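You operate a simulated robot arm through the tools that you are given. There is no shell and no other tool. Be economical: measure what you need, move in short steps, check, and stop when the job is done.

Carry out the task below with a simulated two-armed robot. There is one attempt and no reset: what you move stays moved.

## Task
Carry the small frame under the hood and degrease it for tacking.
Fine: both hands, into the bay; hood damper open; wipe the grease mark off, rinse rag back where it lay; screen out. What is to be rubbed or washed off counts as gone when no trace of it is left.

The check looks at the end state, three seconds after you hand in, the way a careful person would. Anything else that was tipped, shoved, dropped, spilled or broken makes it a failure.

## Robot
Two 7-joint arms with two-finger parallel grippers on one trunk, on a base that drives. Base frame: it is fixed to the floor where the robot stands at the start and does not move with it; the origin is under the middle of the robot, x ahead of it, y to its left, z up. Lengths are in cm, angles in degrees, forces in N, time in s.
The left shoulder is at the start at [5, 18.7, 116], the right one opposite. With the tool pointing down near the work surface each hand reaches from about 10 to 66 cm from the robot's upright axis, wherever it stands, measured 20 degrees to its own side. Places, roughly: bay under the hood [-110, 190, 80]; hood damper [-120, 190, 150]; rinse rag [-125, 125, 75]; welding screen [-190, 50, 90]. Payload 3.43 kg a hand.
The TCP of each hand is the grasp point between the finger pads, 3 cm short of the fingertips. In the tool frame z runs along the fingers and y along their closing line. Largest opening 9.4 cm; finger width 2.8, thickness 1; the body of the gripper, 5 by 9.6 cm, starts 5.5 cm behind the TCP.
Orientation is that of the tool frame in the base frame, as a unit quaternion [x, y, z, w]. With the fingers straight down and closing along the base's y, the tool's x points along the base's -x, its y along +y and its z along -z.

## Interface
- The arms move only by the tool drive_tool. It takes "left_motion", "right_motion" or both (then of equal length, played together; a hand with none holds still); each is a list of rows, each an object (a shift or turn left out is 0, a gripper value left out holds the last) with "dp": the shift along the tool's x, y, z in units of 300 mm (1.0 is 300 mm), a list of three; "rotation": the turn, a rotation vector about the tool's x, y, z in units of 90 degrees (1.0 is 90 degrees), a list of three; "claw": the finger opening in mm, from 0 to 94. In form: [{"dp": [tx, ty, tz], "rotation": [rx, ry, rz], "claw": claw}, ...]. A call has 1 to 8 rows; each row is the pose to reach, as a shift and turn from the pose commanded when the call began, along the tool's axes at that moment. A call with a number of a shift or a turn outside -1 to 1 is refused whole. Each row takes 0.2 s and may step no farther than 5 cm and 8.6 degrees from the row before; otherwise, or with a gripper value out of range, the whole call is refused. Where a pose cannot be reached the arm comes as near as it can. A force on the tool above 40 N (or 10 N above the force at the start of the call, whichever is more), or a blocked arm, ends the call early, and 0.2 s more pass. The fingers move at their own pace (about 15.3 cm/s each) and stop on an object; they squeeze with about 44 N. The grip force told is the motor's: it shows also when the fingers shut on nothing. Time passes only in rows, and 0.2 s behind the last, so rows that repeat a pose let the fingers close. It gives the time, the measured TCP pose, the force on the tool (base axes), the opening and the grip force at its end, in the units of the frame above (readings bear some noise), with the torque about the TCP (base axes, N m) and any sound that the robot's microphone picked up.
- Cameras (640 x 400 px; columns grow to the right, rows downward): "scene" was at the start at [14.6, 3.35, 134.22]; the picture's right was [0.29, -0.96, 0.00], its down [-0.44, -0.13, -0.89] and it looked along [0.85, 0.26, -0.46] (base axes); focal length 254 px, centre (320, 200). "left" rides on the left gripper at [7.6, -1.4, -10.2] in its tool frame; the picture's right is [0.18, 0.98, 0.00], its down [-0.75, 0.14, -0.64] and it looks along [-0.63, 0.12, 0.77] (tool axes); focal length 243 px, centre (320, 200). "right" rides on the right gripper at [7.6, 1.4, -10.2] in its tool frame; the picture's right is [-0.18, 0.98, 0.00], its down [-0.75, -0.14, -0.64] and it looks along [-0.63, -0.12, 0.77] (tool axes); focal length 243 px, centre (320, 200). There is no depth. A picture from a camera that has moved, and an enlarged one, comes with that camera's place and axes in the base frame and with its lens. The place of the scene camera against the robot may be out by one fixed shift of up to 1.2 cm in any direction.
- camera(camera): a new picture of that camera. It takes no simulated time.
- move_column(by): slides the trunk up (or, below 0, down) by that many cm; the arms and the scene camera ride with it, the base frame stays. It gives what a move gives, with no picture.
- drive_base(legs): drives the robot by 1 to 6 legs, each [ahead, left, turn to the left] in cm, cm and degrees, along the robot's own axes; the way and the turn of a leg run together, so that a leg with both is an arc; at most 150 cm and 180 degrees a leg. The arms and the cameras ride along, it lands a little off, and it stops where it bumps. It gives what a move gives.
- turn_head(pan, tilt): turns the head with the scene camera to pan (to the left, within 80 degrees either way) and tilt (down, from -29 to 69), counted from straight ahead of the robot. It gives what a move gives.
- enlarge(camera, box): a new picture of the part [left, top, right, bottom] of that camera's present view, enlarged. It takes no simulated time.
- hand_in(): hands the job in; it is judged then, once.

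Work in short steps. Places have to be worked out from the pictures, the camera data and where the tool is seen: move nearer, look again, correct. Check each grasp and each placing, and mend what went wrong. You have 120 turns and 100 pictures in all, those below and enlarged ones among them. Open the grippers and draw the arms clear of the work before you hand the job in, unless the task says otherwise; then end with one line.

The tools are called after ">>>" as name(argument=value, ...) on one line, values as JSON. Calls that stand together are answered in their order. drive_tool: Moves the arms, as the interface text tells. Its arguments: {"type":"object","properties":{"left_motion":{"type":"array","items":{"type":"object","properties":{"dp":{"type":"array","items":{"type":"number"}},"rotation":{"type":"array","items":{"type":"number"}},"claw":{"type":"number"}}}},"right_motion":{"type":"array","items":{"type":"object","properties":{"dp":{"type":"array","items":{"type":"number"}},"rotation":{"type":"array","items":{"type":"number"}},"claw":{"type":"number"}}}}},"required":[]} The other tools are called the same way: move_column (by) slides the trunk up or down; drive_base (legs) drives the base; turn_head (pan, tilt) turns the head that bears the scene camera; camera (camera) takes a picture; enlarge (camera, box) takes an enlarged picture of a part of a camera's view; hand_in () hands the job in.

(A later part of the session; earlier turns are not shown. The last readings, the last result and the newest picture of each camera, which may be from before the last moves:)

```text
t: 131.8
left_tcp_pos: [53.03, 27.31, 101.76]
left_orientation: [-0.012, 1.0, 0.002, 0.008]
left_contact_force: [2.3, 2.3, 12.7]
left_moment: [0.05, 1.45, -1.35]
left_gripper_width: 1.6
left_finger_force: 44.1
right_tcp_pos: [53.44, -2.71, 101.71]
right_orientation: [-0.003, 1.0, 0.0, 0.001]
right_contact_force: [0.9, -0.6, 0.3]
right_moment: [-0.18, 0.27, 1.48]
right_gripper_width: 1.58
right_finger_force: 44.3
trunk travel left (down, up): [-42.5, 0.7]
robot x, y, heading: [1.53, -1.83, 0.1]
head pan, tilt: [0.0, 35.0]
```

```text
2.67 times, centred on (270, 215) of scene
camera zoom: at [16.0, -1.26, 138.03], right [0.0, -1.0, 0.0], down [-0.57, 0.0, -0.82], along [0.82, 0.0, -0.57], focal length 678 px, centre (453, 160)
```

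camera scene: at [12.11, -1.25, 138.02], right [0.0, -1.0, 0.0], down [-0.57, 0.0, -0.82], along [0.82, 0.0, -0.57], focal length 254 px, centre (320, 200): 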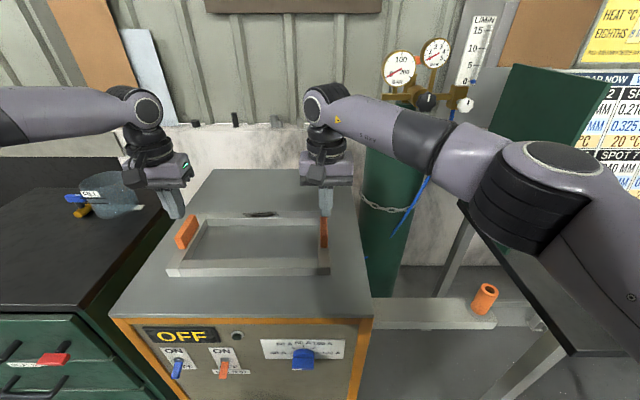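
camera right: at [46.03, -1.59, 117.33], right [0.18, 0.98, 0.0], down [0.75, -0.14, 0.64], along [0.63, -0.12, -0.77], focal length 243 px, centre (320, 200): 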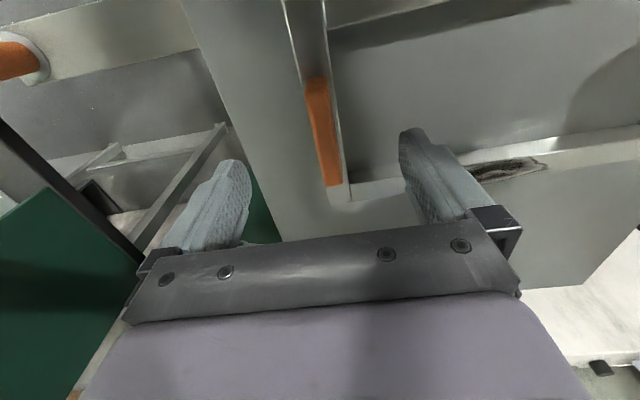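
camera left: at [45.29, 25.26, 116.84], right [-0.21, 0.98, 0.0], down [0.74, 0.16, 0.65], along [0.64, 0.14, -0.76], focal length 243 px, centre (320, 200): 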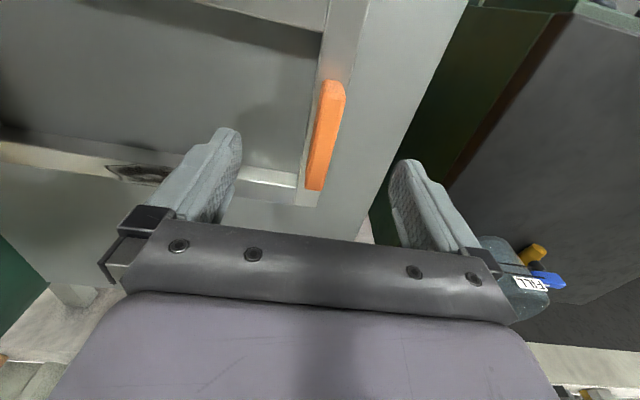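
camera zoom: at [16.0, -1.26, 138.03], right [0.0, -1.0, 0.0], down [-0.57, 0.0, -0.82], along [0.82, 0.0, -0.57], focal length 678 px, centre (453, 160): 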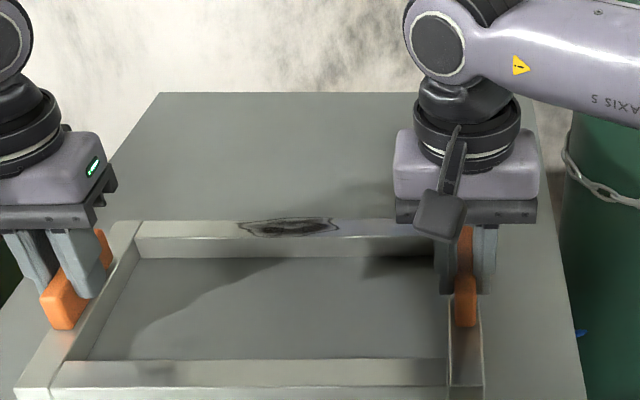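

Both closed to 1.6 with small side forces. I lift slowly 1.5 cm with the arms and watch widths and forces.

>>> drive_tool(left_motion=[{"dp": [0, 0, -0.006]}, {"dp": [0, 0, -0.012]}, {"dp": [0, 0, -0.018]}, {"dp": [0, 0, -0.026]}, {"dp": [0, 0, -0.036]}, {"dp": [0, 0, -0.05]}], right_motion=[{"dp": [0, 0, -0.006]}, {"dp": [0, 0, -0.012]}, {"dp": [0, 0, -0.018]}, {"dp": [0, 0, -0.026]}, {"dp": [0, 0, -0.036]}, {"dp": [0, 0, -0.05]}])

>>> enlarge(camera="scene", box=[150, 140, 390, 290])

```text
t: 133.2
left_tcp_pos: [53.03, 27.49, 103.05]
left_orientation: [-0.013, 1.0, 0.001, 0.007]
left_contact_force: [-1.4, -4.2, -3.2]
left_moment: [-0.68, -0.39, -1.25]
left_gripper_width: 1.61
left_finger_force: 44.4
right_tcp_pos: [53.58, -2.62, 103.35]
right_orientation: [-0.002, 1.0, 0.001, 0.0]
right_contact_force: [1.7, 4.9, -7.1]
right_moment: [-0.24, 0.48, 0.85]
right_gripper_width: 1.57
right_finger_force: 43.9
trunk travel left (down, up): [-42.5, 0.7]
robot x, y, heading: [1.15, -1.89, 0.0]
head pan, tilt: [0.0, 35.0]
```

```text
2.67 times, centred on (270, 215) of scene
camera zoom: at [16.14, -1.19, 137.99], right [0.0, -1.0, 0.0], down [-0.57, 0.0, -0.82], along [0.82, 0.0, -0.57], focal length 678 px, centre (453, 160)
```

zoom: 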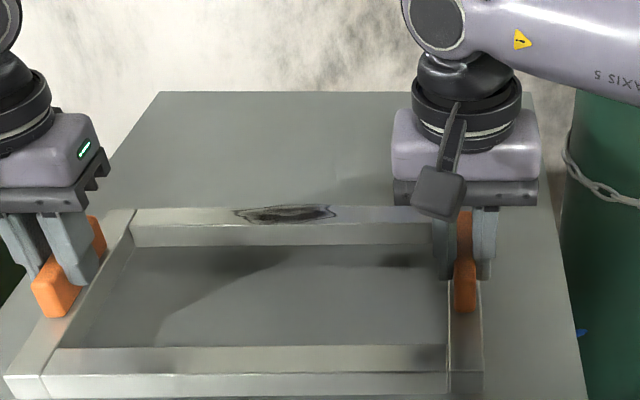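

The frame is lifted and level, ~1 kg. I lift 4 cm more and then back away from the cabinet.

>>> drive_tool(left_motion=[{"dp": [0, 0, -0.025]}, {"dp": [0, 0, -0.05]}, {"dp": [0, 0, -0.08]}, {"dp": [0, 0, -0.11]}, {"dp": [0, 0, -0.14]}], right_motion=[{"dp": [0, 0, -0.025]}, {"dp": [0, 0, -0.05]}, {"dp": [0, 0, -0.08]}, {"dp": [0, 0, -0.11]}, {"dp": [0, 0, -0.14]}])

>>> drive_base(legs=[[-25, 0, 0]])

>>> camera(camera="scene")

```text
t: 134.4
left_tcp_pos: [53.03, 27.33, 107.44]
left_orientation: [-0.013, 1.0, 0.002, 0.007]
left_contact_force: [1.2, -4.6, -5.6]
left_moment: [-0.16, -0.3, -0.88]
left_gripper_width: 1.58
left_finger_force: 44.3
right_tcp_pos: [53.64, -2.63, 107.49]
right_orientation: [0.0, 1.0, 0.002, 0.0]
right_contact_force: [-1.0, 4.7, -6.2]
right_moment: [0.23, 0.39, 1.21]
right_gripper_width: 1.58
right_finger_force: 44.5
trunk travel left (down, up): [-42.5, 0.7]
robot x, y, heading: [1.18, -2.12, -0.1]
head pan, tilt: [0.0, 35.0]
```

```text
t: 136.2
left_tcp_pos: [28.53, 27.09, 107.39]
left_orientation: [-0.011, 1.0, 0.001, 0.008]
left_contact_force: [0.3, -13.0, -4.7]
left_moment: [-0.28, 0.33, -1.1]
left_gripper_width: 1.56
left_finger_force: 44.1
right_tcp_pos: [29.08, -3.05, 107.35]
right_orientation: [0.001, 1.0, 0.001, 0.0]
right_contact_force: [0.0, 12.6, -6.1]
right_moment: [0.17, -0.22, 1.12]
right_gripper_width: 1.59
right_finger_force: 44.0
trunk travel left (down, up): [-42.5, 0.7]
robot x, y, heading: [-23.24, -2.32, -0.1]
head pan, tilt: [0.0, 35.0]
```

```text
46 pictures are left
camera scene: at [-8.44, -1.28, 138.0], right [0.0, -1.0, 0.0], down [-0.57, 0.0, -0.82], along [0.82, 0.0, -0.57], focal length 254 px, centre (320, 200)
```

scene: 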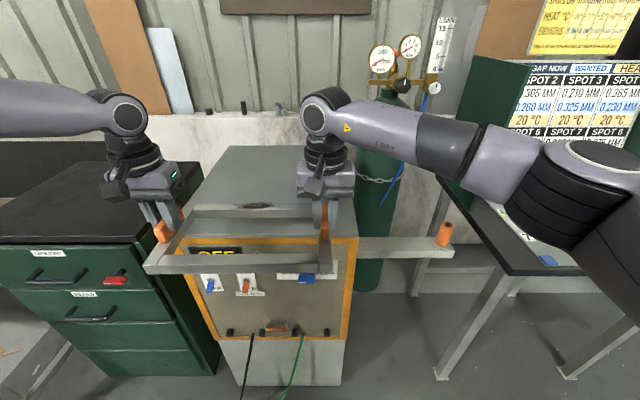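

Frame held securely. I back up further and turn 180° to the right, away from the screen.

>>> drive_base(legs=[[-17, 0, 0], [0, 0, -90], [0, 0, -90]])

>>> camera(camera="scene")

```text
t: 145.3
left_tcp_pos: [-92.61, -29.27, 107.41]
left_orientation: [1.0, -0.005, -0.006, 0.001]
left_contact_force: [-0.2, 0.5, -6.2]
left_moment: [0.01, -0.11, -1.07]
left_gripper_width: 1.54
left_finger_force: 44.4
right_tcp_pos: [-92.21, 0.55, 107.31]
right_orientation: [1.0, -0.016, 0.001, 0.001]
right_contact_force: [0.6, -0.3, -6.3]
right_moment: [0.01, 0.03, 1.25]
right_gripper_width: 1.59
right_finger_force: 43.4
trunk travel left (down, up): [-42.5, 0.7]
robot x, y, heading: [-39.55, -1.82, 178.0]
head pan, tilt: [0.0, 35.0]
```

```text
45 pictures are left
camera scene: at [-54.61, -0.72, 137.99], right [0.03, 1.0, 0.0], down [0.57, -0.02, -0.82], along [-0.82, 0.03, -0.57], focal length 254 px, centre (320, 200)
```

scene: 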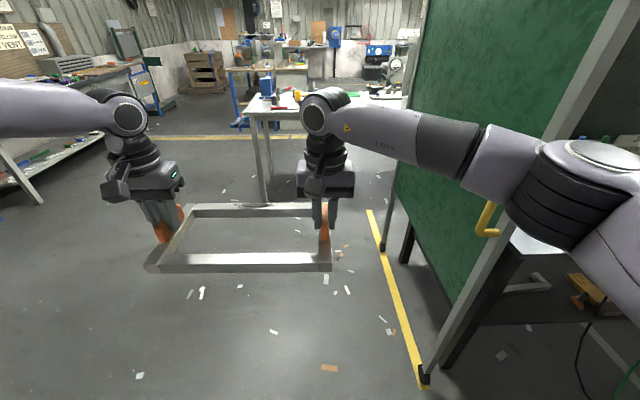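

I square up the heading, back up to x≈-18, then strafe right along the bench.

>>> drive_base(legs=[[-21, 0, 2], [0, -100, 0]])

>>> turn_head(pan=-15, tilt=30)

>>> camera(camera="scene")

```text
t: 155.5
left_tcp_pos: [-70.85, 67.21, 107.35]
left_orientation: [1.0, 0.006, -0.007, 0.002]
left_contact_force: [-0.9, 0.2, -6.3]
left_moment: [-0.02, -0.08, -1.09]
left_gripper_width: 1.55
left_finger_force: 43.6
right_tcp_pos: [-71.17, 97.15, 107.34]
right_orientation: [1.0, -0.005, 0.0, 0.001]
right_contact_force: [0.9, 1.0, -6.1]
right_moment: [0.02, -0.07, 1.23]
right_gripper_width: 1.63
right_finger_force: 44.2
trunk travel left (down, up): [-42.5, 0.7]
robot x, y, heading: [-18.97, 95.92, 179.4]
head pan, tilt: [0.0, 35.0]
```

```text
t: 156.3
left_tcp_pos: [-70.84, 67.23, 107.4]
left_orientation: [1.0, 0.006, -0.007, 0.001]
left_contact_force: [-1.3, -0.9, -6.4]
left_moment: [-0.02, -0.08, -1.06]
left_gripper_width: 1.57
left_finger_force: 43.8
right_tcp_pos: [-71.11, 97.16, 107.29]
right_orientation: [1.0, -0.003, 0.0, 0.0]
right_contact_force: [1.4, 2.1, -6.3]
right_moment: [0.01, -0.03, 1.44]
right_gripper_width: 1.6
right_finger_force: 44.2
trunk travel left (down, up): [-42.5, 0.7]
robot x, y, heading: [-19.02, 95.89, 179.5]
head pan, tilt: [-15.0, 30.0]
```

```text
44 pictures are left
camera scene: at [-33.5, 98.91, 138.77], right [0.27, 0.96, 0.0], down [0.48, -0.13, -0.87], along [-0.83, 0.23, -0.5], focal length 254 px, centre (320, 200)
```

scene: 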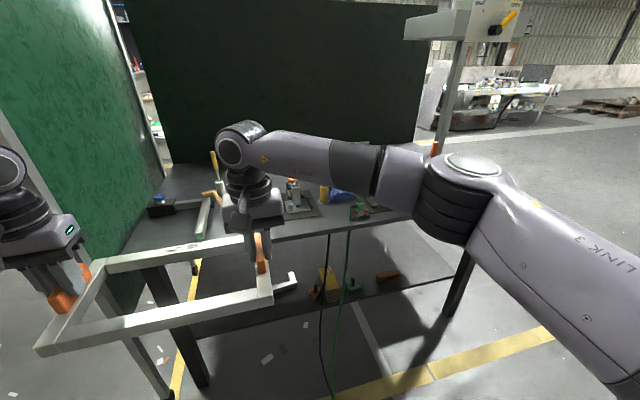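

Continuing the strafe right by 106 cm to line up with the bay.

>>> drive_base(legs=[[0, -106, 0.5]])

>>> turn_head(pan=0, tilt=30)

>>> camera(camera="scene")

```text
t: 165.9
left_tcp_pos: [-70.44, 172.84, 107.31]
left_orientation: [1.0, 0.019, -0.007, 0.001]
left_contact_force: [-0.3, -1.3, -5.1]
left_moment: [0.02, -0.02, -1.07]
left_gripper_width: 1.59
left_finger_force: 44.1
right_tcp_pos: [-71.53, 202.87, 107.33]
right_orientation: [1.0, 0.01, 0.001, 0.001]
right_contact_force: [0.3, 0.4, -5.8]
right_moment: [0.01, -0.05, 1.24]
right_gripper_width: 1.57
right_finger_force: 43.7
trunk travel left (down, up): [-42.5, 0.7]
robot x, y, heading: [-19.21, 202.99, -179.0]
head pan, tilt: [-15.0, 30.0]
```

```text
t: 166.7
left_tcp_pos: [-70.56, 172.91, 107.32]
left_orientation: [1.0, 0.018, -0.007, 0.003]
left_contact_force: [-0.9, -1.4, -5.7]
left_moment: [-0.02, -0.08, -1.09]
left_gripper_width: 1.56
left_finger_force: 44.3
right_tcp_pos: [-71.58, 202.78, 107.24]
right_orientation: [1.0, 0.011, 0.0, 0.0]
right_contact_force: [1.2, 1.2, -6.4]
right_moment: [0.01, -0.07, 1.4]
right_gripper_width: 1.59
right_finger_force: 44.0
trunk travel left (down, up): [-42.5, 0.7]
robot x, y, heading: [-19.39, 202.98, -179.3]
head pan, tilt: [0.0, 30.0]
```

```text
43 pictures are left
camera scene: at [-34.18, 203.27, 138.77], right [-0.02, 1.0, 0.0], down [0.5, 0.01, -0.87], along [-0.87, -0.01, -0.5], focal length 254 px, centre (320, 200)
```

scene: 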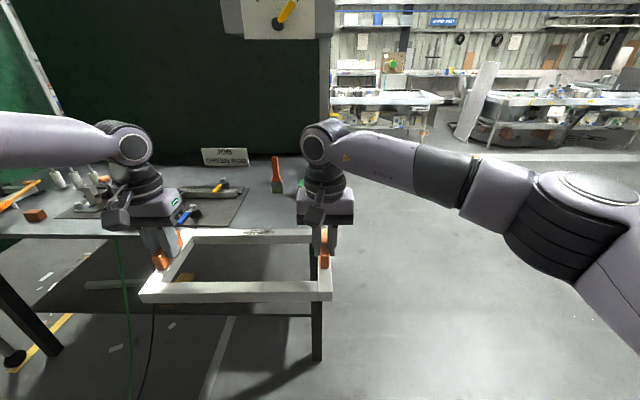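

Yaw is off ~2°; I square it (compensating sideways) and drive forward 34 cm, staying high, to measure the bay with the hand cameras.

>>> drive_base(legs=[[0, 1.6, -1.8], [34, 0, 0]])

>>> camera(camera="left")

>>> camera(camera="right")

>>> turn_head(pan=10, tilt=45)

>>> camera(camera="scene")

```text
t: 169.4
left_tcp_pos: [-106.09, 173.98, 107.37]
left_orientation: [1.0, 0.0, -0.006, 0.0]
left_contact_force: [-1.3, -1.6, -6.2]
left_moment: [0.03, -0.07, -1.01]
left_gripper_width: 1.54
left_finger_force: 43.7
right_tcp_pos: [-106.13, 203.84, 107.24]
right_orientation: [1.0, -0.009, 0.001, 0.001]
right_contact_force: [0.7, 1.0, -5.9]
right_moment: [-0.03, -0.01, 1.24]
right_gripper_width: 1.6
right_finger_force: 43.9
trunk travel left (down, up): [-42.5, 0.7]
robot x, y, heading: [-53.76, 201.91, 178.6]
head pan, tilt: [0.0, 30.0]
```

```text
42 pictures are left
camera left: at [-98.47, 175.3, 117.47], right [0.18, -0.98, 0.0], down [-0.75, -0.14, 0.65], along [-0.64, -0.12, -0.76], focal length 243 px, centre (320, 200)
```

left: 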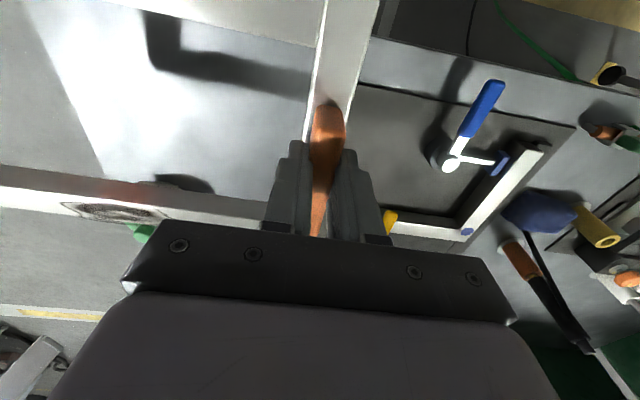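

```text
41 pictures are left
camera right: at [-98.44, 202.34, 117.37], right [-0.2, -0.98, 0.0], down [-0.75, 0.16, 0.64], along [-0.63, 0.13, -0.77], focal length 243 px, centre (320, 200)
```

right: 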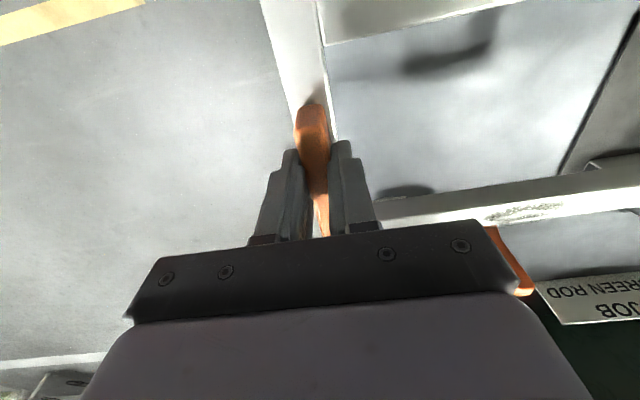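

```text
t: 170.2
left_tcp_pos: [-106.11, 173.92, 107.42]
left_orientation: [1.0, -0.001, -0.007, 0.002]
left_contact_force: [-1.3, -1.4, -6.3]
left_moment: [0.03, -0.03, -1.03]
left_gripper_width: 1.56
left_finger_force: 44.3
right_tcp_pos: [-106.01, 203.83, 107.25]
right_orientation: [1.0, -0.008, 0.0, 0.0]
right_contact_force: [0.9, 2.3, -6.0]
right_moment: [-0.04, -0.04, 1.36]
right_gripper_width: 1.6
right_finger_force: 44.0
trunk travel left (down, up): [-42.5, 0.7]
robot x, y, heading: [-53.5, 201.85, 178.8]
head pan, tilt: [10.0, 45.0]
```

```text
40 pictures are left
camera scene: at [-67.74, 201.46, 136.52], right [-0.15, 0.99, 0.0], down [0.7, 0.11, -0.71], along [-0.7, -0.11, -0.71], focal length 254 px, centre (320, 200)
```

scene: 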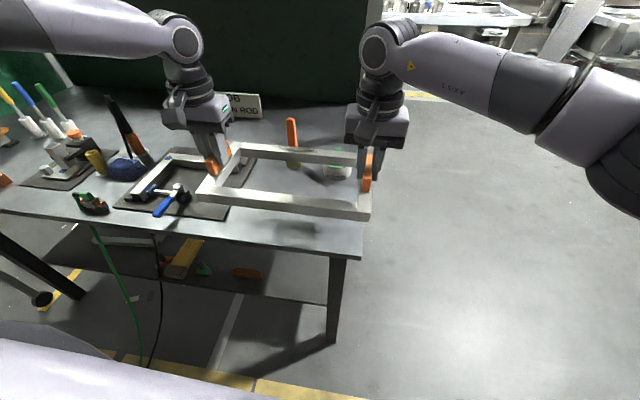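

Bay measured: mat edge y≈170, bench right edge ≈206, front ≈-100.5; the frame is 32.6 wide, so centre must be y≈188. I drive 5 cm forward and 0.9 left, then lower the trunk 11 cm.

>>> drive_base(legs=[[5, 0.9, 0]])

>>> move_column(by=-11)

>>> camera(camera="left")

>>> camera(camera="scene")

```text
t: 171.1
left_tcp_pos: [-111.21, 173.16, 107.35]
left_orientation: [1.0, 0.0, -0.007, 0.001]
left_contact_force: [-1.3, -1.0, -6.4]
left_moment: [0.0, -0.07, -0.94]
left_gripper_width: 1.56
left_finger_force: 43.7
right_tcp_pos: [-111.22, 203.06, 107.22]
right_orientation: [1.0, -0.009, 0.001, 0.001]
right_contact_force: [0.5, 0.4, -5.3]
right_moment: [0.01, -0.13, 1.29]
right_gripper_width: 1.58
right_finger_force: 43.7
trunk travel left (down, up): [-42.5, 0.7]
robot x, y, heading: [-58.89, 200.51, 178.9]
head pan, tilt: [10.0, 45.0]
```

```text
t: 172.5
left_tcp_pos: [-111.08, 172.96, 96.36]
left_orientation: [1.0, 0.001, -0.007, 0.001]
left_contact_force: [-1.5, -0.8, -5.9]
left_moment: [0.0, -0.06, -0.96]
left_gripper_width: 1.58
left_finger_force: 44.1
right_tcp_pos: [-111.0, 203.04, 96.32]
right_orientation: [1.0, -0.008, 0.0, 0.002]
right_contact_force: [1.4, 0.9, -5.7]
right_moment: [-0.02, 0.01, 1.34]
right_gripper_width: 1.57
right_finger_force: 43.7
trunk travel left (down, up): [-31.5, 11.7]
robot x, y, heading: [-58.72, 201.48, 178.5]
head pan, tilt: [10.0, 45.0]
```

```text
39 pictures are left
camera left: at [-103.38, 174.47, 106.5], right [0.18, -0.98, 0.0], down [-0.74, -0.14, 0.65], along [-0.64, -0.12, -0.76], focal length 243 px, centre (320, 200)
```

left: 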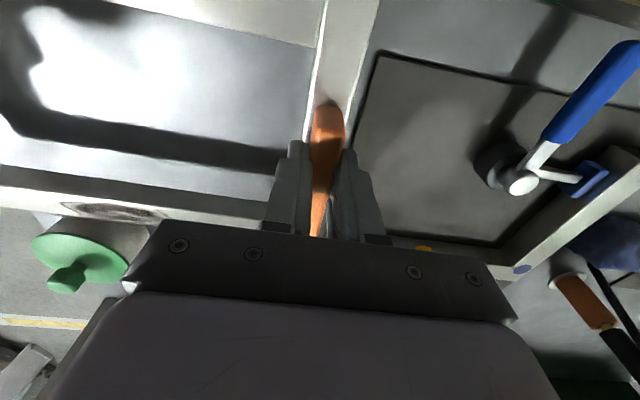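

```text
38 pictures are left
camera scene: at [-72.72, 200.65, 125.52], right [-0.15, 0.99, 0.0], down [0.7, 0.11, -0.71], along [-0.7, -0.11, -0.71], focal length 254 px, centre (320, 200)
```

scene: 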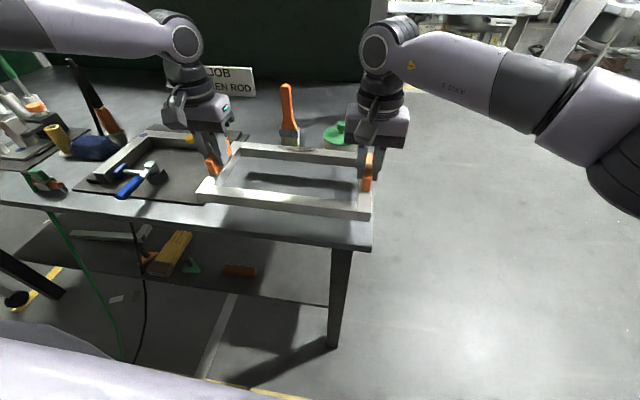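

Clearances look good on both sides. I lower 4.5 cm slowly with both arms.

>>> drive_tool(left_motion=[{"dp": [0, 0, 0.03]}, {"dp": [0, 0, 0.06]}, {"dp": [0, 0, 0.09]}, {"dp": [0, 0, 0.115]}, {"dp": [0, 0, 0.135]}, {"dp": [0, 0, 0.15]}], right_motion=[{"dp": [0, 0, 0.03]}, {"dp": [0, 0, 0.06]}, {"dp": [0, 0, 0.09]}, {"dp": [0, 0, 0.115]}, {"dp": [0, 0, 0.135]}, {"dp": [0, 0, 0.15]}])

>>> enlarge(camera="scene", box=[160, 110, 420, 270])

```text
t: 173.9
left_tcp_pos: [-111.12, 173.09, 91.9]
left_orientation: [1.0, 0.0, -0.006, 0.001]
left_contact_force: [-1.8, 0.4, -6.7]
left_moment: [-0.25, 0.07, -0.63]
left_gripper_width: 1.57
left_finger_force: 43.9
right_tcp_pos: [-111.15, 203.06, 91.69]
right_orientation: [1.0, -0.009, 0.0, 0.001]
right_contact_force: [1.8, -1.6, -4.2]
right_moment: [-0.2, -0.18, 1.15]
right_gripper_width: 1.58
right_finger_force: 44.2
trunk travel left (down, up): [-31.5, 11.7]
robot x, y, heading: [-58.82, 201.32, 178.8]
head pan, tilt: [10.0, 45.0]
```

```text
2.46 times, centred on (290, 190) of scene
camera zoom: at [-72.74, 200.65, 125.51], right [-0.15, 0.99, 0.0], down [0.7, 0.11, -0.71], along [-0.7, -0.11, -0.71], focal length 626 px, centre (394, 225)
```

zoom: 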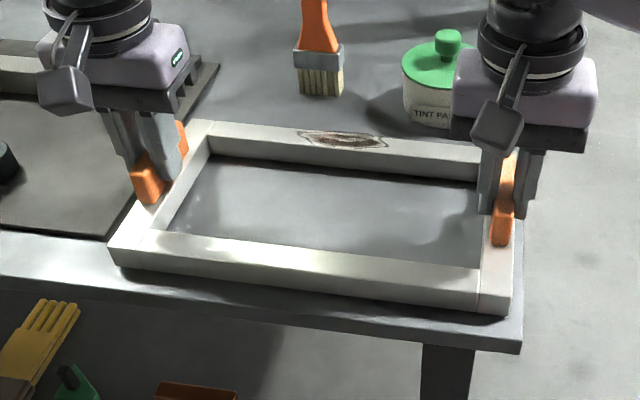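

Very near the surface. I lower in 1.5 mm steps watching the force.

>>> drive_tool(left_motion=[{"dp": [0, 0, 0.006]}, {"dp": [0, 0, 0.012]}, {"dp": [0, 0, 0.018]}], right_motion=[{"dp": [0, 0, 0.005]}, {"dp": [0, 0, 0.01]}, {"dp": [0, 0, 0.015]}])

```text
t: 174.7
left_tcp_pos: [-111.06, 173.14, 91.51]
left_orientation: [1.0, 0.0, -0.01, 0.001]
left_contact_force: [-2.5, 1.6, 11.2]
left_moment: [0.11, -0.91, -1.21]
left_gripper_width: 1.55
left_finger_force: 44.2
right_tcp_pos: [-110.99, 203.24, 91.56]
right_orientation: [1.0, -0.008, -0.001, 0.001]
right_contact_force: [-2.2, -3.6, -3.3]
right_moment: [0.3, 0.68, 1.01]
right_gripper_width: 1.57
right_finger_force: 43.7
trunk travel left (down, up): [-31.5, 11.7]
robot x, y, heading: [-58.54, 200.97, 178.8]
head pan, tilt: [10.0, 45.0]
```

Left side is seated; I lower the right 2–3 mm more.

>>> drive_tool(right_motion=[{"dp": [0, 0, 0.005]}, {"dp": [0, 0, 0.009]}, {"dp": [0, 0, 0.009]}])

```text
t: 175.5
left_tcp_pos: [-110.97, 173.21, 91.61]
left_orientation: [1.0, 0.001, -0.011, 0.0]
left_contact_force: [-9.2, 0.3, 13.7]
left_moment: [0.13, -0.7, -0.94]
left_gripper_width: 1.56
left_finger_force: 44.5
right_tcp_pos: [-110.91, 203.17, 91.55]
right_orientation: [1.0, -0.009, -0.003, 0.002]
right_contact_force: [-10.4, 2.6, 26.9]
right_moment: [0.34, -0.81, 1.24]
right_gripper_width: 1.61
right_finger_force: 44.4
trunk travel left (down, up): [-31.5, 11.7]
robot x, y, heading: [-58.2, 201.56, 179.0]
head pan, tilt: [10.0, 45.0]
```

Both sides bear on the bench. I open both hands to 45 mm and raise them clear.

>>> drive_tool(left_motion=[{"dp": [0, 0, -0.006]}, {"claw": 45, "dp": [0, 0, -0.006]}, {"claw": 45, "dp": [0, 0, -0.006]}, {"dp": [0, 0, -0.08]}, {"dp": [0, 0, -0.2]}, {"dp": [0, 0, -0.34]}], right_motion=[{"dp": [0, 0, -0.009]}, {"claw": 45, "dp": [0, 0, -0.009]}, {"claw": 45, "dp": [0, 0, -0.009]}, {"dp": [0, 0, -0.08]}, {"dp": [0, 0, -0.2]}, {"dp": [0, 0, -0.34]}])

>>> enlarge(camera="scene", box=[20, 70, 420, 320])

```text
t: 176.9
left_tcp_pos: [-110.73, 173.01, 101.59]
left_orientation: [1.0, 0.001, -0.007, 0.001]
left_contact_force: [-0.2, 0.0, -0.3]
left_moment: [0.0, 0.01, -0.01]
left_gripper_width: 4.51
left_finger_force: 0.0
right_tcp_pos: [-110.82, 203.05, 101.42]
right_orientation: [1.0, -0.01, 0.0, 0.001]
right_contact_force: [-0.8, -0.3, -0.1]
right_moment: [0.03, 0.01, 0.0]
right_gripper_width: 4.5
right_finger_force: 0.0
trunk travel left (down, up): [-31.5, 11.7]
robot x, y, heading: [-58.54, 200.93, 178.5]
head pan, tilt: [10.0, 45.0]
```

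```text
1.60 times, centred on (220, 195) of scene
camera zoom: at [-72.58, 200.68, 125.53], right [-0.15, 0.99, 0.0], down [0.7, 0.11, -0.71], along [-0.7, -0.11, -0.71], focal length 407 px, centre (480, 208)
```

zoom: 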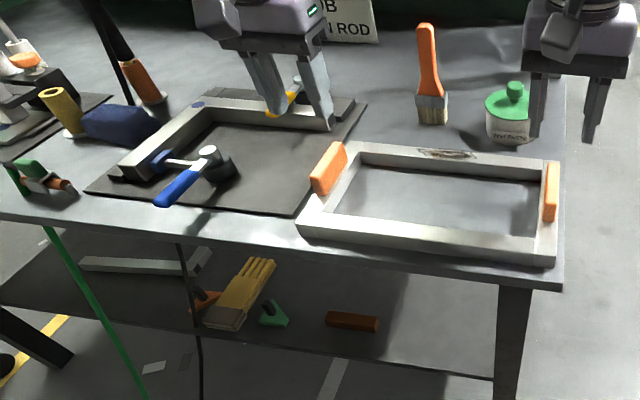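

The frame sits well in the bay. Now the rag: I raise the trunk, and shift left ~50 cm so that the left hand works over it.

>>> move_column(by=9)

>>> drive_base(legs=[[-8, 0, 0], [0, 45, 0.6]])

>>> turn_head(pan=15, tilt=45)

>>> camera(camera="scene")

>>> camera(camera="left")

```text
t: 178.2
left_tcp_pos: [-110.73, 172.99, 110.45]
left_orientation: [1.0, -0.001, -0.007, 0.001]
left_contact_force: [-0.1, 1.1, -0.1]
left_moment: [-0.04, 0.01, -0.02]
left_gripper_width: 4.52
left_finger_force: 0.0
right_tcp_pos: [-110.98, 202.93, 110.23]
right_orientation: [1.0, -0.008, 0.001, 0.002]
right_contact_force: [-0.3, -0.8, -0.2]
right_moment: [0.02, -0.02, 0.01]
right_gripper_width: 4.51
right_finger_force: 0.1
trunk travel left (down, up): [-40.5, 2.7]
robot x, y, heading: [-58.87, 201.28, 179.0]
head pan, tilt: [10.0, 45.0]
```

```text
t: 183.3
left_tcp_pos: [-103.0, 126.65, 110.52]
left_orientation: [1.0, 0.009, -0.007, 0.001]
left_contact_force: [-0.3, -0.8, 0.2]
left_moment: [0.03, -0.04, 0.02]
left_gripper_width: 4.53
left_finger_force: 0.0
right_tcp_pos: [-103.71, 156.62, 110.32]
right_orientation: [1.0, 0.0, 0.0, 0.002]
right_contact_force: [-0.3, 0.6, 0.1]
right_moment: [-0.01, 0.0, -0.01]
right_gripper_width: 4.49
right_finger_force: 0.1
trunk travel left (down, up): [-40.5, 2.7]
robot x, y, heading: [-51.32, 155.8, 179.7]
head pan, tilt: [10.0, 45.0]
```

```text
t: 184.0
left_tcp_pos: [-103.05, 126.83, 110.62]
left_orientation: [1.0, 0.01, -0.007, 0.001]
left_contact_force: [-0.1, -0.1, -0.4]
left_moment: [-0.04, 0.0, 0.0]
left_gripper_width: 4.49
left_finger_force: 0.1
right_tcp_pos: [-103.7, 156.63, 110.26]
right_orientation: [1.0, -0.001, 0.0, 0.001]
right_contact_force: [0.3, 0.4, 0.3]
right_moment: [-0.02, 0.03, -0.02]
right_gripper_width: 4.52
right_finger_force: 0.0
trunk travel left (down, up): [-40.5, 2.7]
robot x, y, heading: [-51.91, 156.01, 179.9]
head pan, tilt: [15.0, 45.0]
```

```text
35 pictures are left
camera scene: at [-65.23, 154.38, 134.53], right [-0.26, 0.97, 0.0], down [0.68, 0.18, -0.71], along [-0.68, -0.18, -0.71], focal length 254 px, centre (320, 200)
```

scene: 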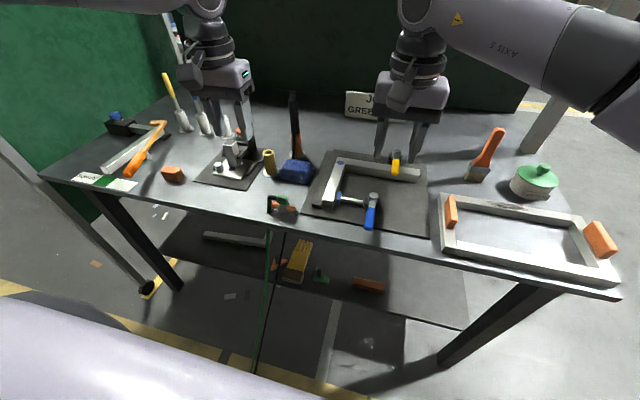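

```text
34 pictures are left
camera left: at [-95.32, 128.3, 120.64], right [0.2, -0.98, 0.0], down [-0.74, -0.15, 0.65], along [-0.64, -0.13, -0.76], focal length 243 px, centre (320, 200)
```

left: 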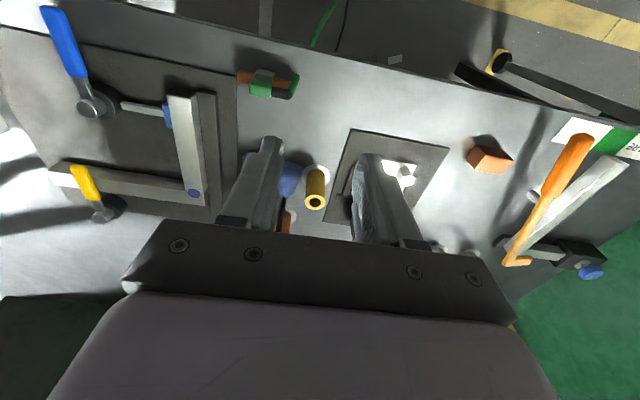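

I take an enlarged view of the rag to see its shape.

>>> enlarge(camera="scene", box=[220, 120, 380, 220])

```text
4.00 times, centred on (300, 170) of scene
camera zoom: at [-65.23, 154.38, 134.53], right [-0.26, 0.97, 0.0], down [0.68, 0.18, -0.71], along [-0.68, -0.18, -0.71], focal length 1017 px, centre (400, 320)
```

zoom: 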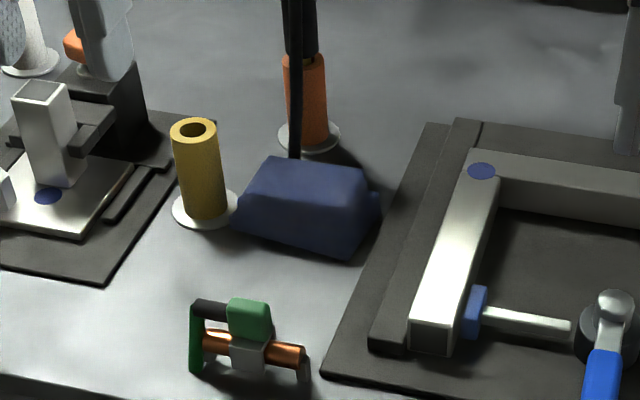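

The rag is a folded block about 9×5.5×4 cm with its long side along y; I must close along x. I yaw the left hand 90° at height.

>>> drive_tool(left_motion=[{"rotation": [0, 0, 0.09], "claw": 85}, {"rotation": [0, 0, 0.18]}, {"rotation": [0, 0, 0.27]}, {"rotation": [0, 0, 0.36]}, {"rotation": [0, 0, 0.45]}, {"rotation": [0, 0, 0.54]}, {"rotation": [0, 0, 0.63]}, {"rotation": [0, 0, 0.72]}])

>>> drive_tool(left_motion=[{"rotation": [0, 0, 0.09]}, {"rotation": [0, 0, 0.18]}, {"rotation": [0, 0, 0.27]}])

>>> camera(camera="left")

```text
t: 185.8
left_tcp_pos: [-103.11, 126.68, 110.57]
left_orientation: [0.848, -0.53, -0.006, 0.004]
left_contact_force: [-0.1, 0.6, 0.4]
left_moment: [0.0, 0.01, -0.02]
left_gripper_width: 8.51
left_finger_force: 0.0
right_tcp_pos: [-103.73, 156.73, 110.39]
right_orientation: [1.0, 0.0, 0.001, 0.0]
right_contact_force: [0.7, 0.4, -0.1]
right_moment: [-0.02, -0.01, 0.01]
right_gripper_width: 4.49
right_finger_force: 0.0
trunk travel left (down, up): [-40.5, 2.7]
robot x, y, heading: [-51.73, 155.92, 179.8]
head pan, tilt: [15.0, 45.0]
```

```text
t: 186.6
left_tcp_pos: [-102.95, 126.84, 110.54]
left_orientation: [0.718, -0.696, -0.004, 0.006]
left_contact_force: [0.3, 0.1, -0.2]
left_moment: [-0.04, 0.01, 0.02]
left_gripper_width: 8.51
left_finger_force: 0.0
right_tcp_pos: [-103.74, 156.73, 110.32]
right_orientation: [1.0, 0.0, 0.0, 0.001]
right_contact_force: [-0.2, 0.5, 0.1]
right_moment: [0.0, 0.0, 0.03]
right_gripper_width: 4.5
right_finger_force: 0.1
trunk travel left (down, up): [-40.5, 2.7]
robot x, y, heading: [-51.75, 155.87, 179.9]
head pan, tilt: [15.0, 45.0]
```

```text
32 pictures are left
camera left: at [-101.22, 119.2, 120.79], right [-0.98, -0.21, 0.01], down [-0.16, 0.75, 0.64], along [-0.15, 0.62, -0.77], focal length 243 px, centre (320, 200)
```

left: 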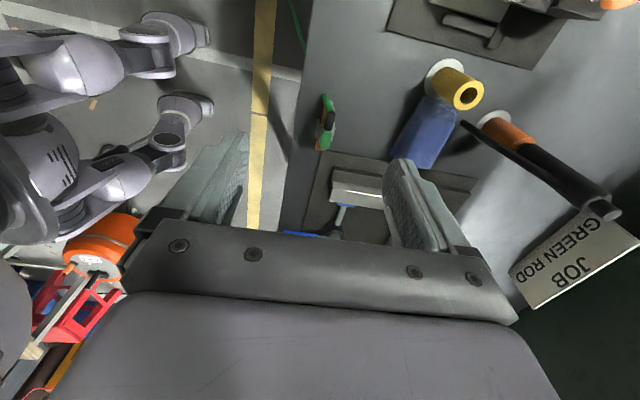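

The rag lies at about (-119, 130), y 126–134; a black tool end is close behind it near (-124,129). I hover nearer at (-117.5,132.5,102) to see the gap.

>>> drive_tool(left_motion=[{"dp": [-0.05, 0.12, 0.03]}, {"dp": [-0.1, 0.24, 0.08]}, {"dp": [-0.15, 0.36, 0.14]}, {"dp": [-0.205, 0.477, 0.2]}, {"dp": [-0.205, 0.477, 0.28]}])

>>> camera(camera="left")

>>> enlarge(camera="scene", box=[220, 90, 380, 190])

```text
t: 187.8
left_tcp_pos: [-106.86, 127.58, 104.24]
left_orientation: [0.72, -0.694, -0.005, 0.006]
left_contact_force: [-0.5, 0.3, 0.1]
left_moment: [0.02, 0.04, 0.0]
left_gripper_width: 8.49
left_finger_force: 0.1
left hand out of reach, approached as far as the arm can: row 2, 3, 4, 5
right_tcp_pos: [-103.69, 156.71, 110.3]
right_orientation: [1.0, 0.001, 0.0, 0.001]
right_contact_force: [-0.2, -0.2, -0.2]
right_moment: [-0.01, -0.03, -0.02]
right_gripper_width: 4.51
right_finger_force: 0.0
trunk travel left (down, up): [-40.5, 2.7]
robot x, y, heading: [-51.61, 155.68, 179.8]
head pan, tilt: [15.0, 45.0]
```

```text
31 pictures are left
camera left: at [-105.11, 120.0, 114.5], right [-0.98, -0.22, 0.01], down [-0.16, 0.75, 0.64], along [-0.15, 0.62, -0.77], focal length 243 px, centre (320, 200)
```

left: 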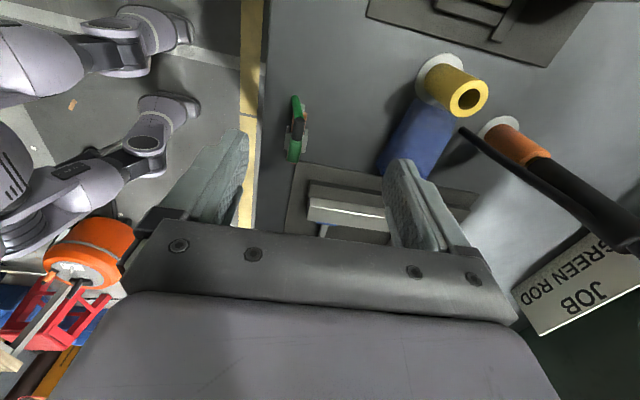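

```text
4.00 times, centred on (300, 140) of scene
camera zoom: at [-65.26, 154.35, 134.53], right [-0.26, 0.97, 0.0], down [0.68, 0.18, -0.71], along [-0.68, -0.18, -0.71], focal length 1017 px, centre (400, 440)
```

zoom: 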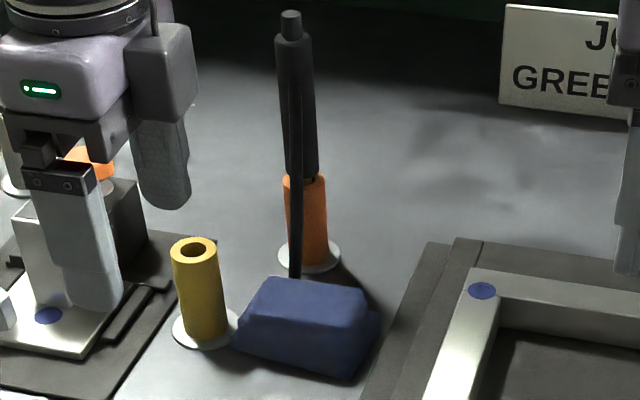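

The tool end is ~5 cm behind the rag, fine. The arm ran out of reach; I pull the command back to the actual pose and drive the base 11 cm forward.

>>> drive_tool(left_motion=[{"dp": [0.06, -0.12, -0.03]}, {"dp": [0.12, -0.24, -0.06]}, {"dp": [0.174, -0.342, -0.07]}])

>>> drive_base(legs=[[11, 0, 0]])

>>> camera(camera="left")

```text
t: 188.6
left_tcp_pos: [-96.33, 122.86, 106.58]
left_orientation: [0.719, -0.695, -0.004, 0.005]
left_contact_force: [-0.3, 0.3, -0.8]
left_moment: [0.01, 0.03, -0.01]
left_gripper_width: 8.49
left_finger_force: 0.1
right_tcp_pos: [-103.53, 156.6, 110.38]
right_orientation: [1.0, 0.0, -0.001, 0.001]
right_contact_force: [-0.3, -0.9, -0.5]
right_moment: [0.01, 0.04, 0.01]
right_gripper_width: 4.51
right_finger_force: 0.0
trunk travel left (down, up): [-40.5, 2.7]
robot x, y, heading: [-51.66, 155.72, 180.1]
head pan, tilt: [15.0, 45.0]
```

```text
t: 189.8
left_tcp_pos: [-107.23, 122.94, 106.43]
left_orientation: [0.719, -0.694, -0.003, 0.005]
left_contact_force: [-0.4, 0.2, -0.1]
left_moment: [0.01, -0.02, 0.02]
left_gripper_width: 8.49
left_finger_force: 0.0
right_tcp_pos: [-114.48, 156.76, 110.31]
right_orientation: [1.0, 0.0, 0.0, 0.001]
right_contact_force: [-0.4, -0.1, -0.1]
right_moment: [-0.02, 0.01, -0.02]
right_gripper_width: 4.5
right_finger_force: 0.0
trunk travel left (down, up): [-40.5, 2.7]
robot x, y, heading: [-62.15, 156.06, 180.0]
head pan, tilt: [15.0, 45.0]
```

```text
29 pictures are left
camera left: at [-105.45, 115.26, 116.78], right [-0.98, -0.22, 0.01], down [-0.16, 0.75, 0.64], along [-0.15, 0.62, -0.77], focal length 243 px, centre (320, 200)
```

left: 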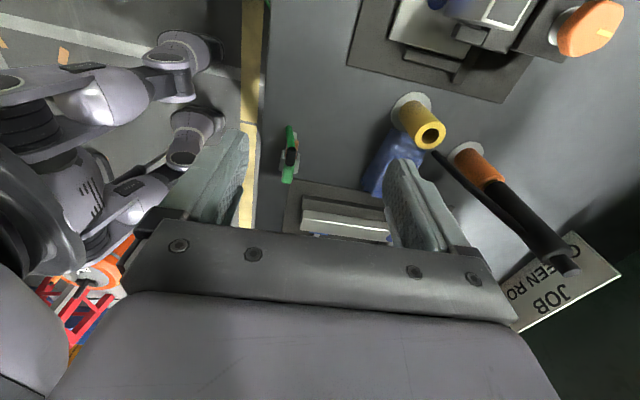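

Commands restart from the actual pose, good. I go to hover at (-119.2,131.3,98) with the jaws 85 mm open, and check.

>>> drive_tool(left_motion=[{"dp": [-0.09, 0.11, 0]}, {"dp": [-0.18, 0.22, 0.02]}, {"dp": [-0.25, 0.32, 0.06]}, {"dp": [-0.293, 0.389, 0.12]}, {"dp": [-0.293, 0.389, 0.2]}, {"dp": [-0.293, 0.389, 0.26]}])

>>> camera(camera="left")

>>> enlarge(camera="scene", box=[200, 110, 360, 210])

```text
t: 191.2
left_tcp_pos: [-115.88, 129.32, 100.71]
left_orientation: [0.719, -0.695, -0.005, 0.006]
left_contact_force: [-0.1, -1.0, -0.4]
left_moment: [0.01, 0.01, 0.01]
left_gripper_width: 8.5
left_finger_force: 0.0
left hand out of reach, approached as far as the arm can: row 3, 4, 5, 6
right_tcp_pos: [-114.37, 156.79, 110.38]
right_orientation: [1.0, 0.0, 0.0, 0.001]
right_contact_force: [0.6, -0.3, 0.3]
right_moment: [0.02, -0.01, -0.01]
right_gripper_width: 4.5
right_finger_force: 0.1
trunk travel left (down, up): [-40.5, 2.7]
robot x, y, heading: [-62.13, 155.9, 179.7]
head pan, tilt: [15.0, 45.0]
```

```text
28 pictures are left
camera left: at [-114.05, 121.66, 110.86], right [-0.98, -0.22, 0.02], down [-0.16, 0.75, 0.64], along [-0.15, 0.62, -0.77], focal length 243 px, centre (320, 200)
```

left: 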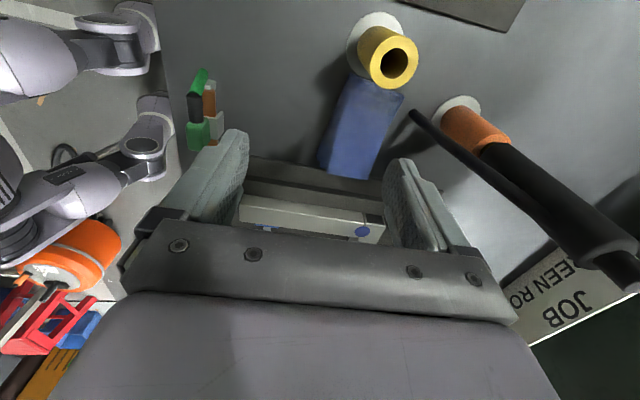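

```text
4.00 times, centred on (280, 160) of scene
camera zoom: at [-75.97, 154.41, 134.53], right [-0.26, 0.97, 0.0], down [0.68, 0.18, -0.71], along [-0.68, -0.18, -0.71], focal length 1017 px, centre (480, 360)
```

zoom: 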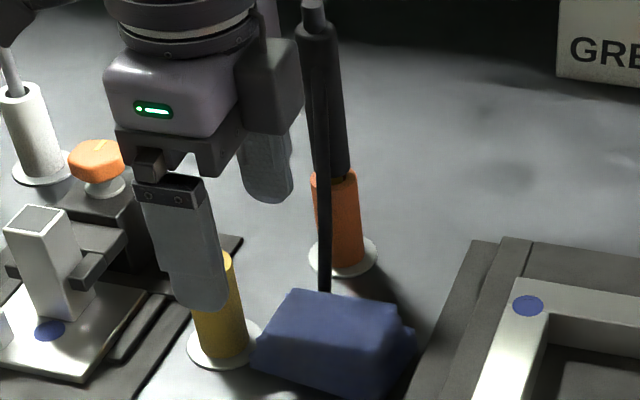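

Rag centre is about (-119.7,130.2), 5.5 cm wide in x, tool end well clear behind. I raise the hand a little, bring the base 8 cm left and 3 cm forward for reach.

>>> drive_tool(left_motion=[{"dp": [0, 0, -0.08]}, {"dp": [0, 0, -0.16], "claw": 78}])

>>> drive_base(legs=[[3, 8, 0]])

```text
t: 191.8
left_tcp_pos: [-115.63, 129.45, 105.27]
left_orientation: [0.719, -0.695, -0.004, 0.006]
left_contact_force: [-0.6, -0.3, 0.4]
left_moment: [0.0, 0.01, 0.03]
left_gripper_width: 7.81
left_finger_force: 0.1
right_tcp_pos: [-114.38, 156.77, 110.3]
right_orientation: [1.0, 0.0, 0.0, 0.0]
right_contact_force: [0.0, -0.4, -0.3]
right_moment: [0.01, 0.03, -0.02]
right_gripper_width: 4.51
right_finger_force: 0.0
trunk travel left (down, up): [-40.5, 2.7]
robot x, y, heading: [-62.26, 155.68, 179.8]
head pan, tilt: [15.0, 45.0]
```

```text
t: 193.1
left_tcp_pos: [-118.73, 121.63, 104.99]
left_orientation: [0.72, -0.694, -0.004, 0.006]
left_contact_force: [0.0, -0.2, 0.0]
left_moment: [0.04, 0.04, -0.03]
left_gripper_width: 7.78
left_finger_force: 0.0
right_tcp_pos: [-117.49, 148.91, 110.31]
right_orientation: [1.0, 0.001, 0.001, 0.001]
right_contact_force: [-0.1, -0.6, 0.2]
right_moment: [-0.01, 0.01, 0.02]
right_gripper_width: 4.5
right_finger_force: 0.1
trunk travel left (down, up): [-40.5, 2.7]
robot x, y, heading: [-65.5, 148.22, 180.0]
head pan, tilt: [15.0, 45.0]
```

Now sideways to y=131.3 over the rag, then down to z≈97 and check.

>>> drive_tool(left_motion=[{"dp": [-0.11, 0.007, 0]}, {"dp": [-0.22, 0.014, 0]}, {"dp": [-0.324, 0.021, 0]}, {"dp": [-0.324, 0.021, 0.13]}, {"dp": [-0.324, 0.021, 0.25]}])

>>> camera(camera="left")

>>> enlarge(camera="scene", box=[180, 110, 340, 210])

```text
t: 194.3
left_tcp_pos: [-114.89, 126.57, 100.07]
left_orientation: [0.72, -0.694, -0.006, 0.006]
left_contact_force: [-0.2, -1.0, 0.7]
left_moment: [0.06, 0.0, -0.01]
left_gripper_width: 7.8
left_finger_force: 0.0
left hand out of reach, approached as far as the arm can: row 1, 2, 3, 4, 5
right_tcp_pos: [-117.48, 148.95, 110.37]
right_orientation: [1.0, 0.0, 0.0, 0.001]
right_contact_force: [0.9, 0.4, -0.1]
right_moment: [-0.05, -0.02, 0.01]
right_gripper_width: 4.48
right_finger_force: 0.1
trunk travel left (down, up): [-40.5, 2.7]
robot x, y, heading: [-64.97, 147.72, 179.9]
head pan, tilt: [15.0, 45.0]
```

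```text
26 pictures are left
camera left: at [-113.06, 119.04, 110.34], right [-0.98, -0.22, 0.02], down [-0.16, 0.75, 0.64], along [-0.15, 0.63, -0.76], focal length 243 px, centre (320, 200)
```

left: 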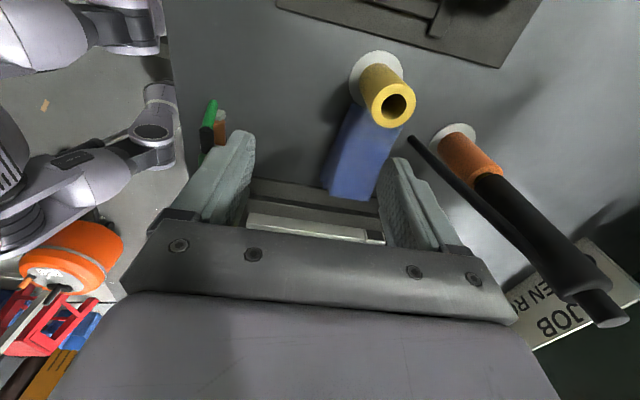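

```text
4.00 times, centred on (260, 160) of scene
camera zoom: at [-78.93, 146.67, 134.53], right [-0.26, 0.97, 0.0], down [0.68, 0.18, -0.71], along [-0.68, -0.18, -0.71], focal length 1017 px, centre (560, 360)
```

zoom: 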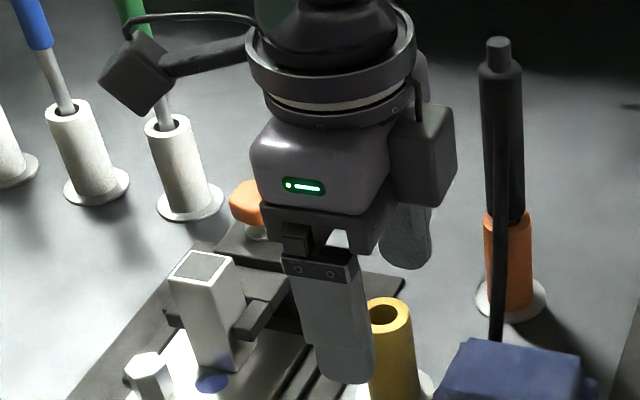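

Yawing this way limits reach. I raise the hand and turn it the opposite way (180°), which should suit the arm better.

>>> drive_tool(left_motion=[{"dp": [0.06, -0.06, -0.06], "rotation": [0, 0, -0.09]}, {"dp": [0.12, -0.12, -0.12], "rotation": [0, 0, -0.18]}, {"dp": [0.15, -0.2, -0.18], "rotation": [0, 0, -0.27]}, {"dp": [0.15, -0.28, -0.24], "rotation": [0, 0, -0.36]}, {"dp": [0.15, -0.3, -0.24], "rotation": [0, 0, -0.45]}, {"dp": [0.15, -0.3, -0.24], "rotation": [0, 0, -0.54]}, {"dp": [0.15, -0.3, -0.24], "rotation": [0, 0, -0.63]}, {"dp": [0.15, -0.3, -0.24], "rotation": [0, 0, -0.72]}])

>>> drive_tool(left_motion=[{"rotation": [0, 0, -0.09]}, {"rotation": [0, 0, -0.18]}, {"rotation": [0, 0, -0.27]}, {"rotation": [0, 0, -0.36]}, {"rotation": [0, 0, -0.45]}, {"rotation": [0, 0, -0.54]}, {"rotation": [0, 0, -0.63]}, {"rotation": [0, 0, -0.72]}])

>>> drive_tool(left_motion=[{"rotation": [0, 0, -0.09]}, {"rotation": [0, 0, -0.18]}, {"rotation": [0, 0, -0.27]}, {"rotation": [0, 0, -0.36]}, {"rotation": [0, 0, -0.45]}, {"rotation": [0, 0, -0.54]}])

```text
t: 196.1
left_tcp_pos: [-105.54, 122.59, 107.07]
left_orientation: [0.98, -0.2, -0.006, 0.002]
left_contact_force: [0.0, -0.5, -0.2]
left_moment: [-0.01, -0.02, -0.01]
left_gripper_width: 7.79
left_finger_force: 0.1
right_tcp_pos: [-117.31, 148.97, 110.33]
right_orientation: [1.0, 0.0, 0.0, 0.001]
right_contact_force: [-0.4, -0.8, 0.2]
right_moment: [-0.03, 0.0, -0.01]
right_gripper_width: 4.49
right_finger_force: 0.1
trunk travel left (down, up): [-40.5, 2.7]
robot x, y, heading: [-65.29, 148.01, 179.7]
head pan, tilt: [15.0, 45.0]
```

```text
t: 197.9
left_tcp_pos: [-105.51, 122.57, 107.21]
left_orientation: [0.935, 0.355, -0.007, -0.001]
left_contact_force: [0.0, -0.3, 0.2]
left_moment: [-0.02, 0.02, -0.01]
left_gripper_width: 7.76
left_finger_force: 0.0
right_tcp_pos: [-117.3, 148.96, 110.27]
right_orientation: [1.0, -0.001, 0.0, 0.0]
right_contact_force: [0.4, 0.8, 0.9]
right_moment: [0.0, -0.01, 0.03]
right_gripper_width: 4.5
right_finger_force: 0.2
trunk travel left (down, up): [-40.5, 2.7]
robot x, y, heading: [-65.43, 147.68, 179.9]
head pan, tilt: [15.0, 45.0]
```

```text
t: 199.3
left_tcp_pos: [-105.53, 122.4, 107.13]
left_orientation: [0.705, 0.709, -0.006, -0.005]
left_contact_force: [0.5, -0.4, 0.4]
left_moment: [0.0, 0.04, 0.0]
left_gripper_width: 7.8
left_finger_force: 0.0
right_tcp_pos: [-117.38, 149.02, 110.37]
right_orientation: [1.0, 0.0, 0.0, 0.002]
right_contact_force: [0.5, 0.4, 0.1]
right_moment: [-0.01, -0.03, 0.03]
right_gripper_width: 4.5
right_finger_force: 0.0
trunk travel left (down, up): [-40.5, 2.7]
robot x, y, heading: [-65.5, 148.18, 179.7]
head pan, tilt: [15.0, 45.0]
```

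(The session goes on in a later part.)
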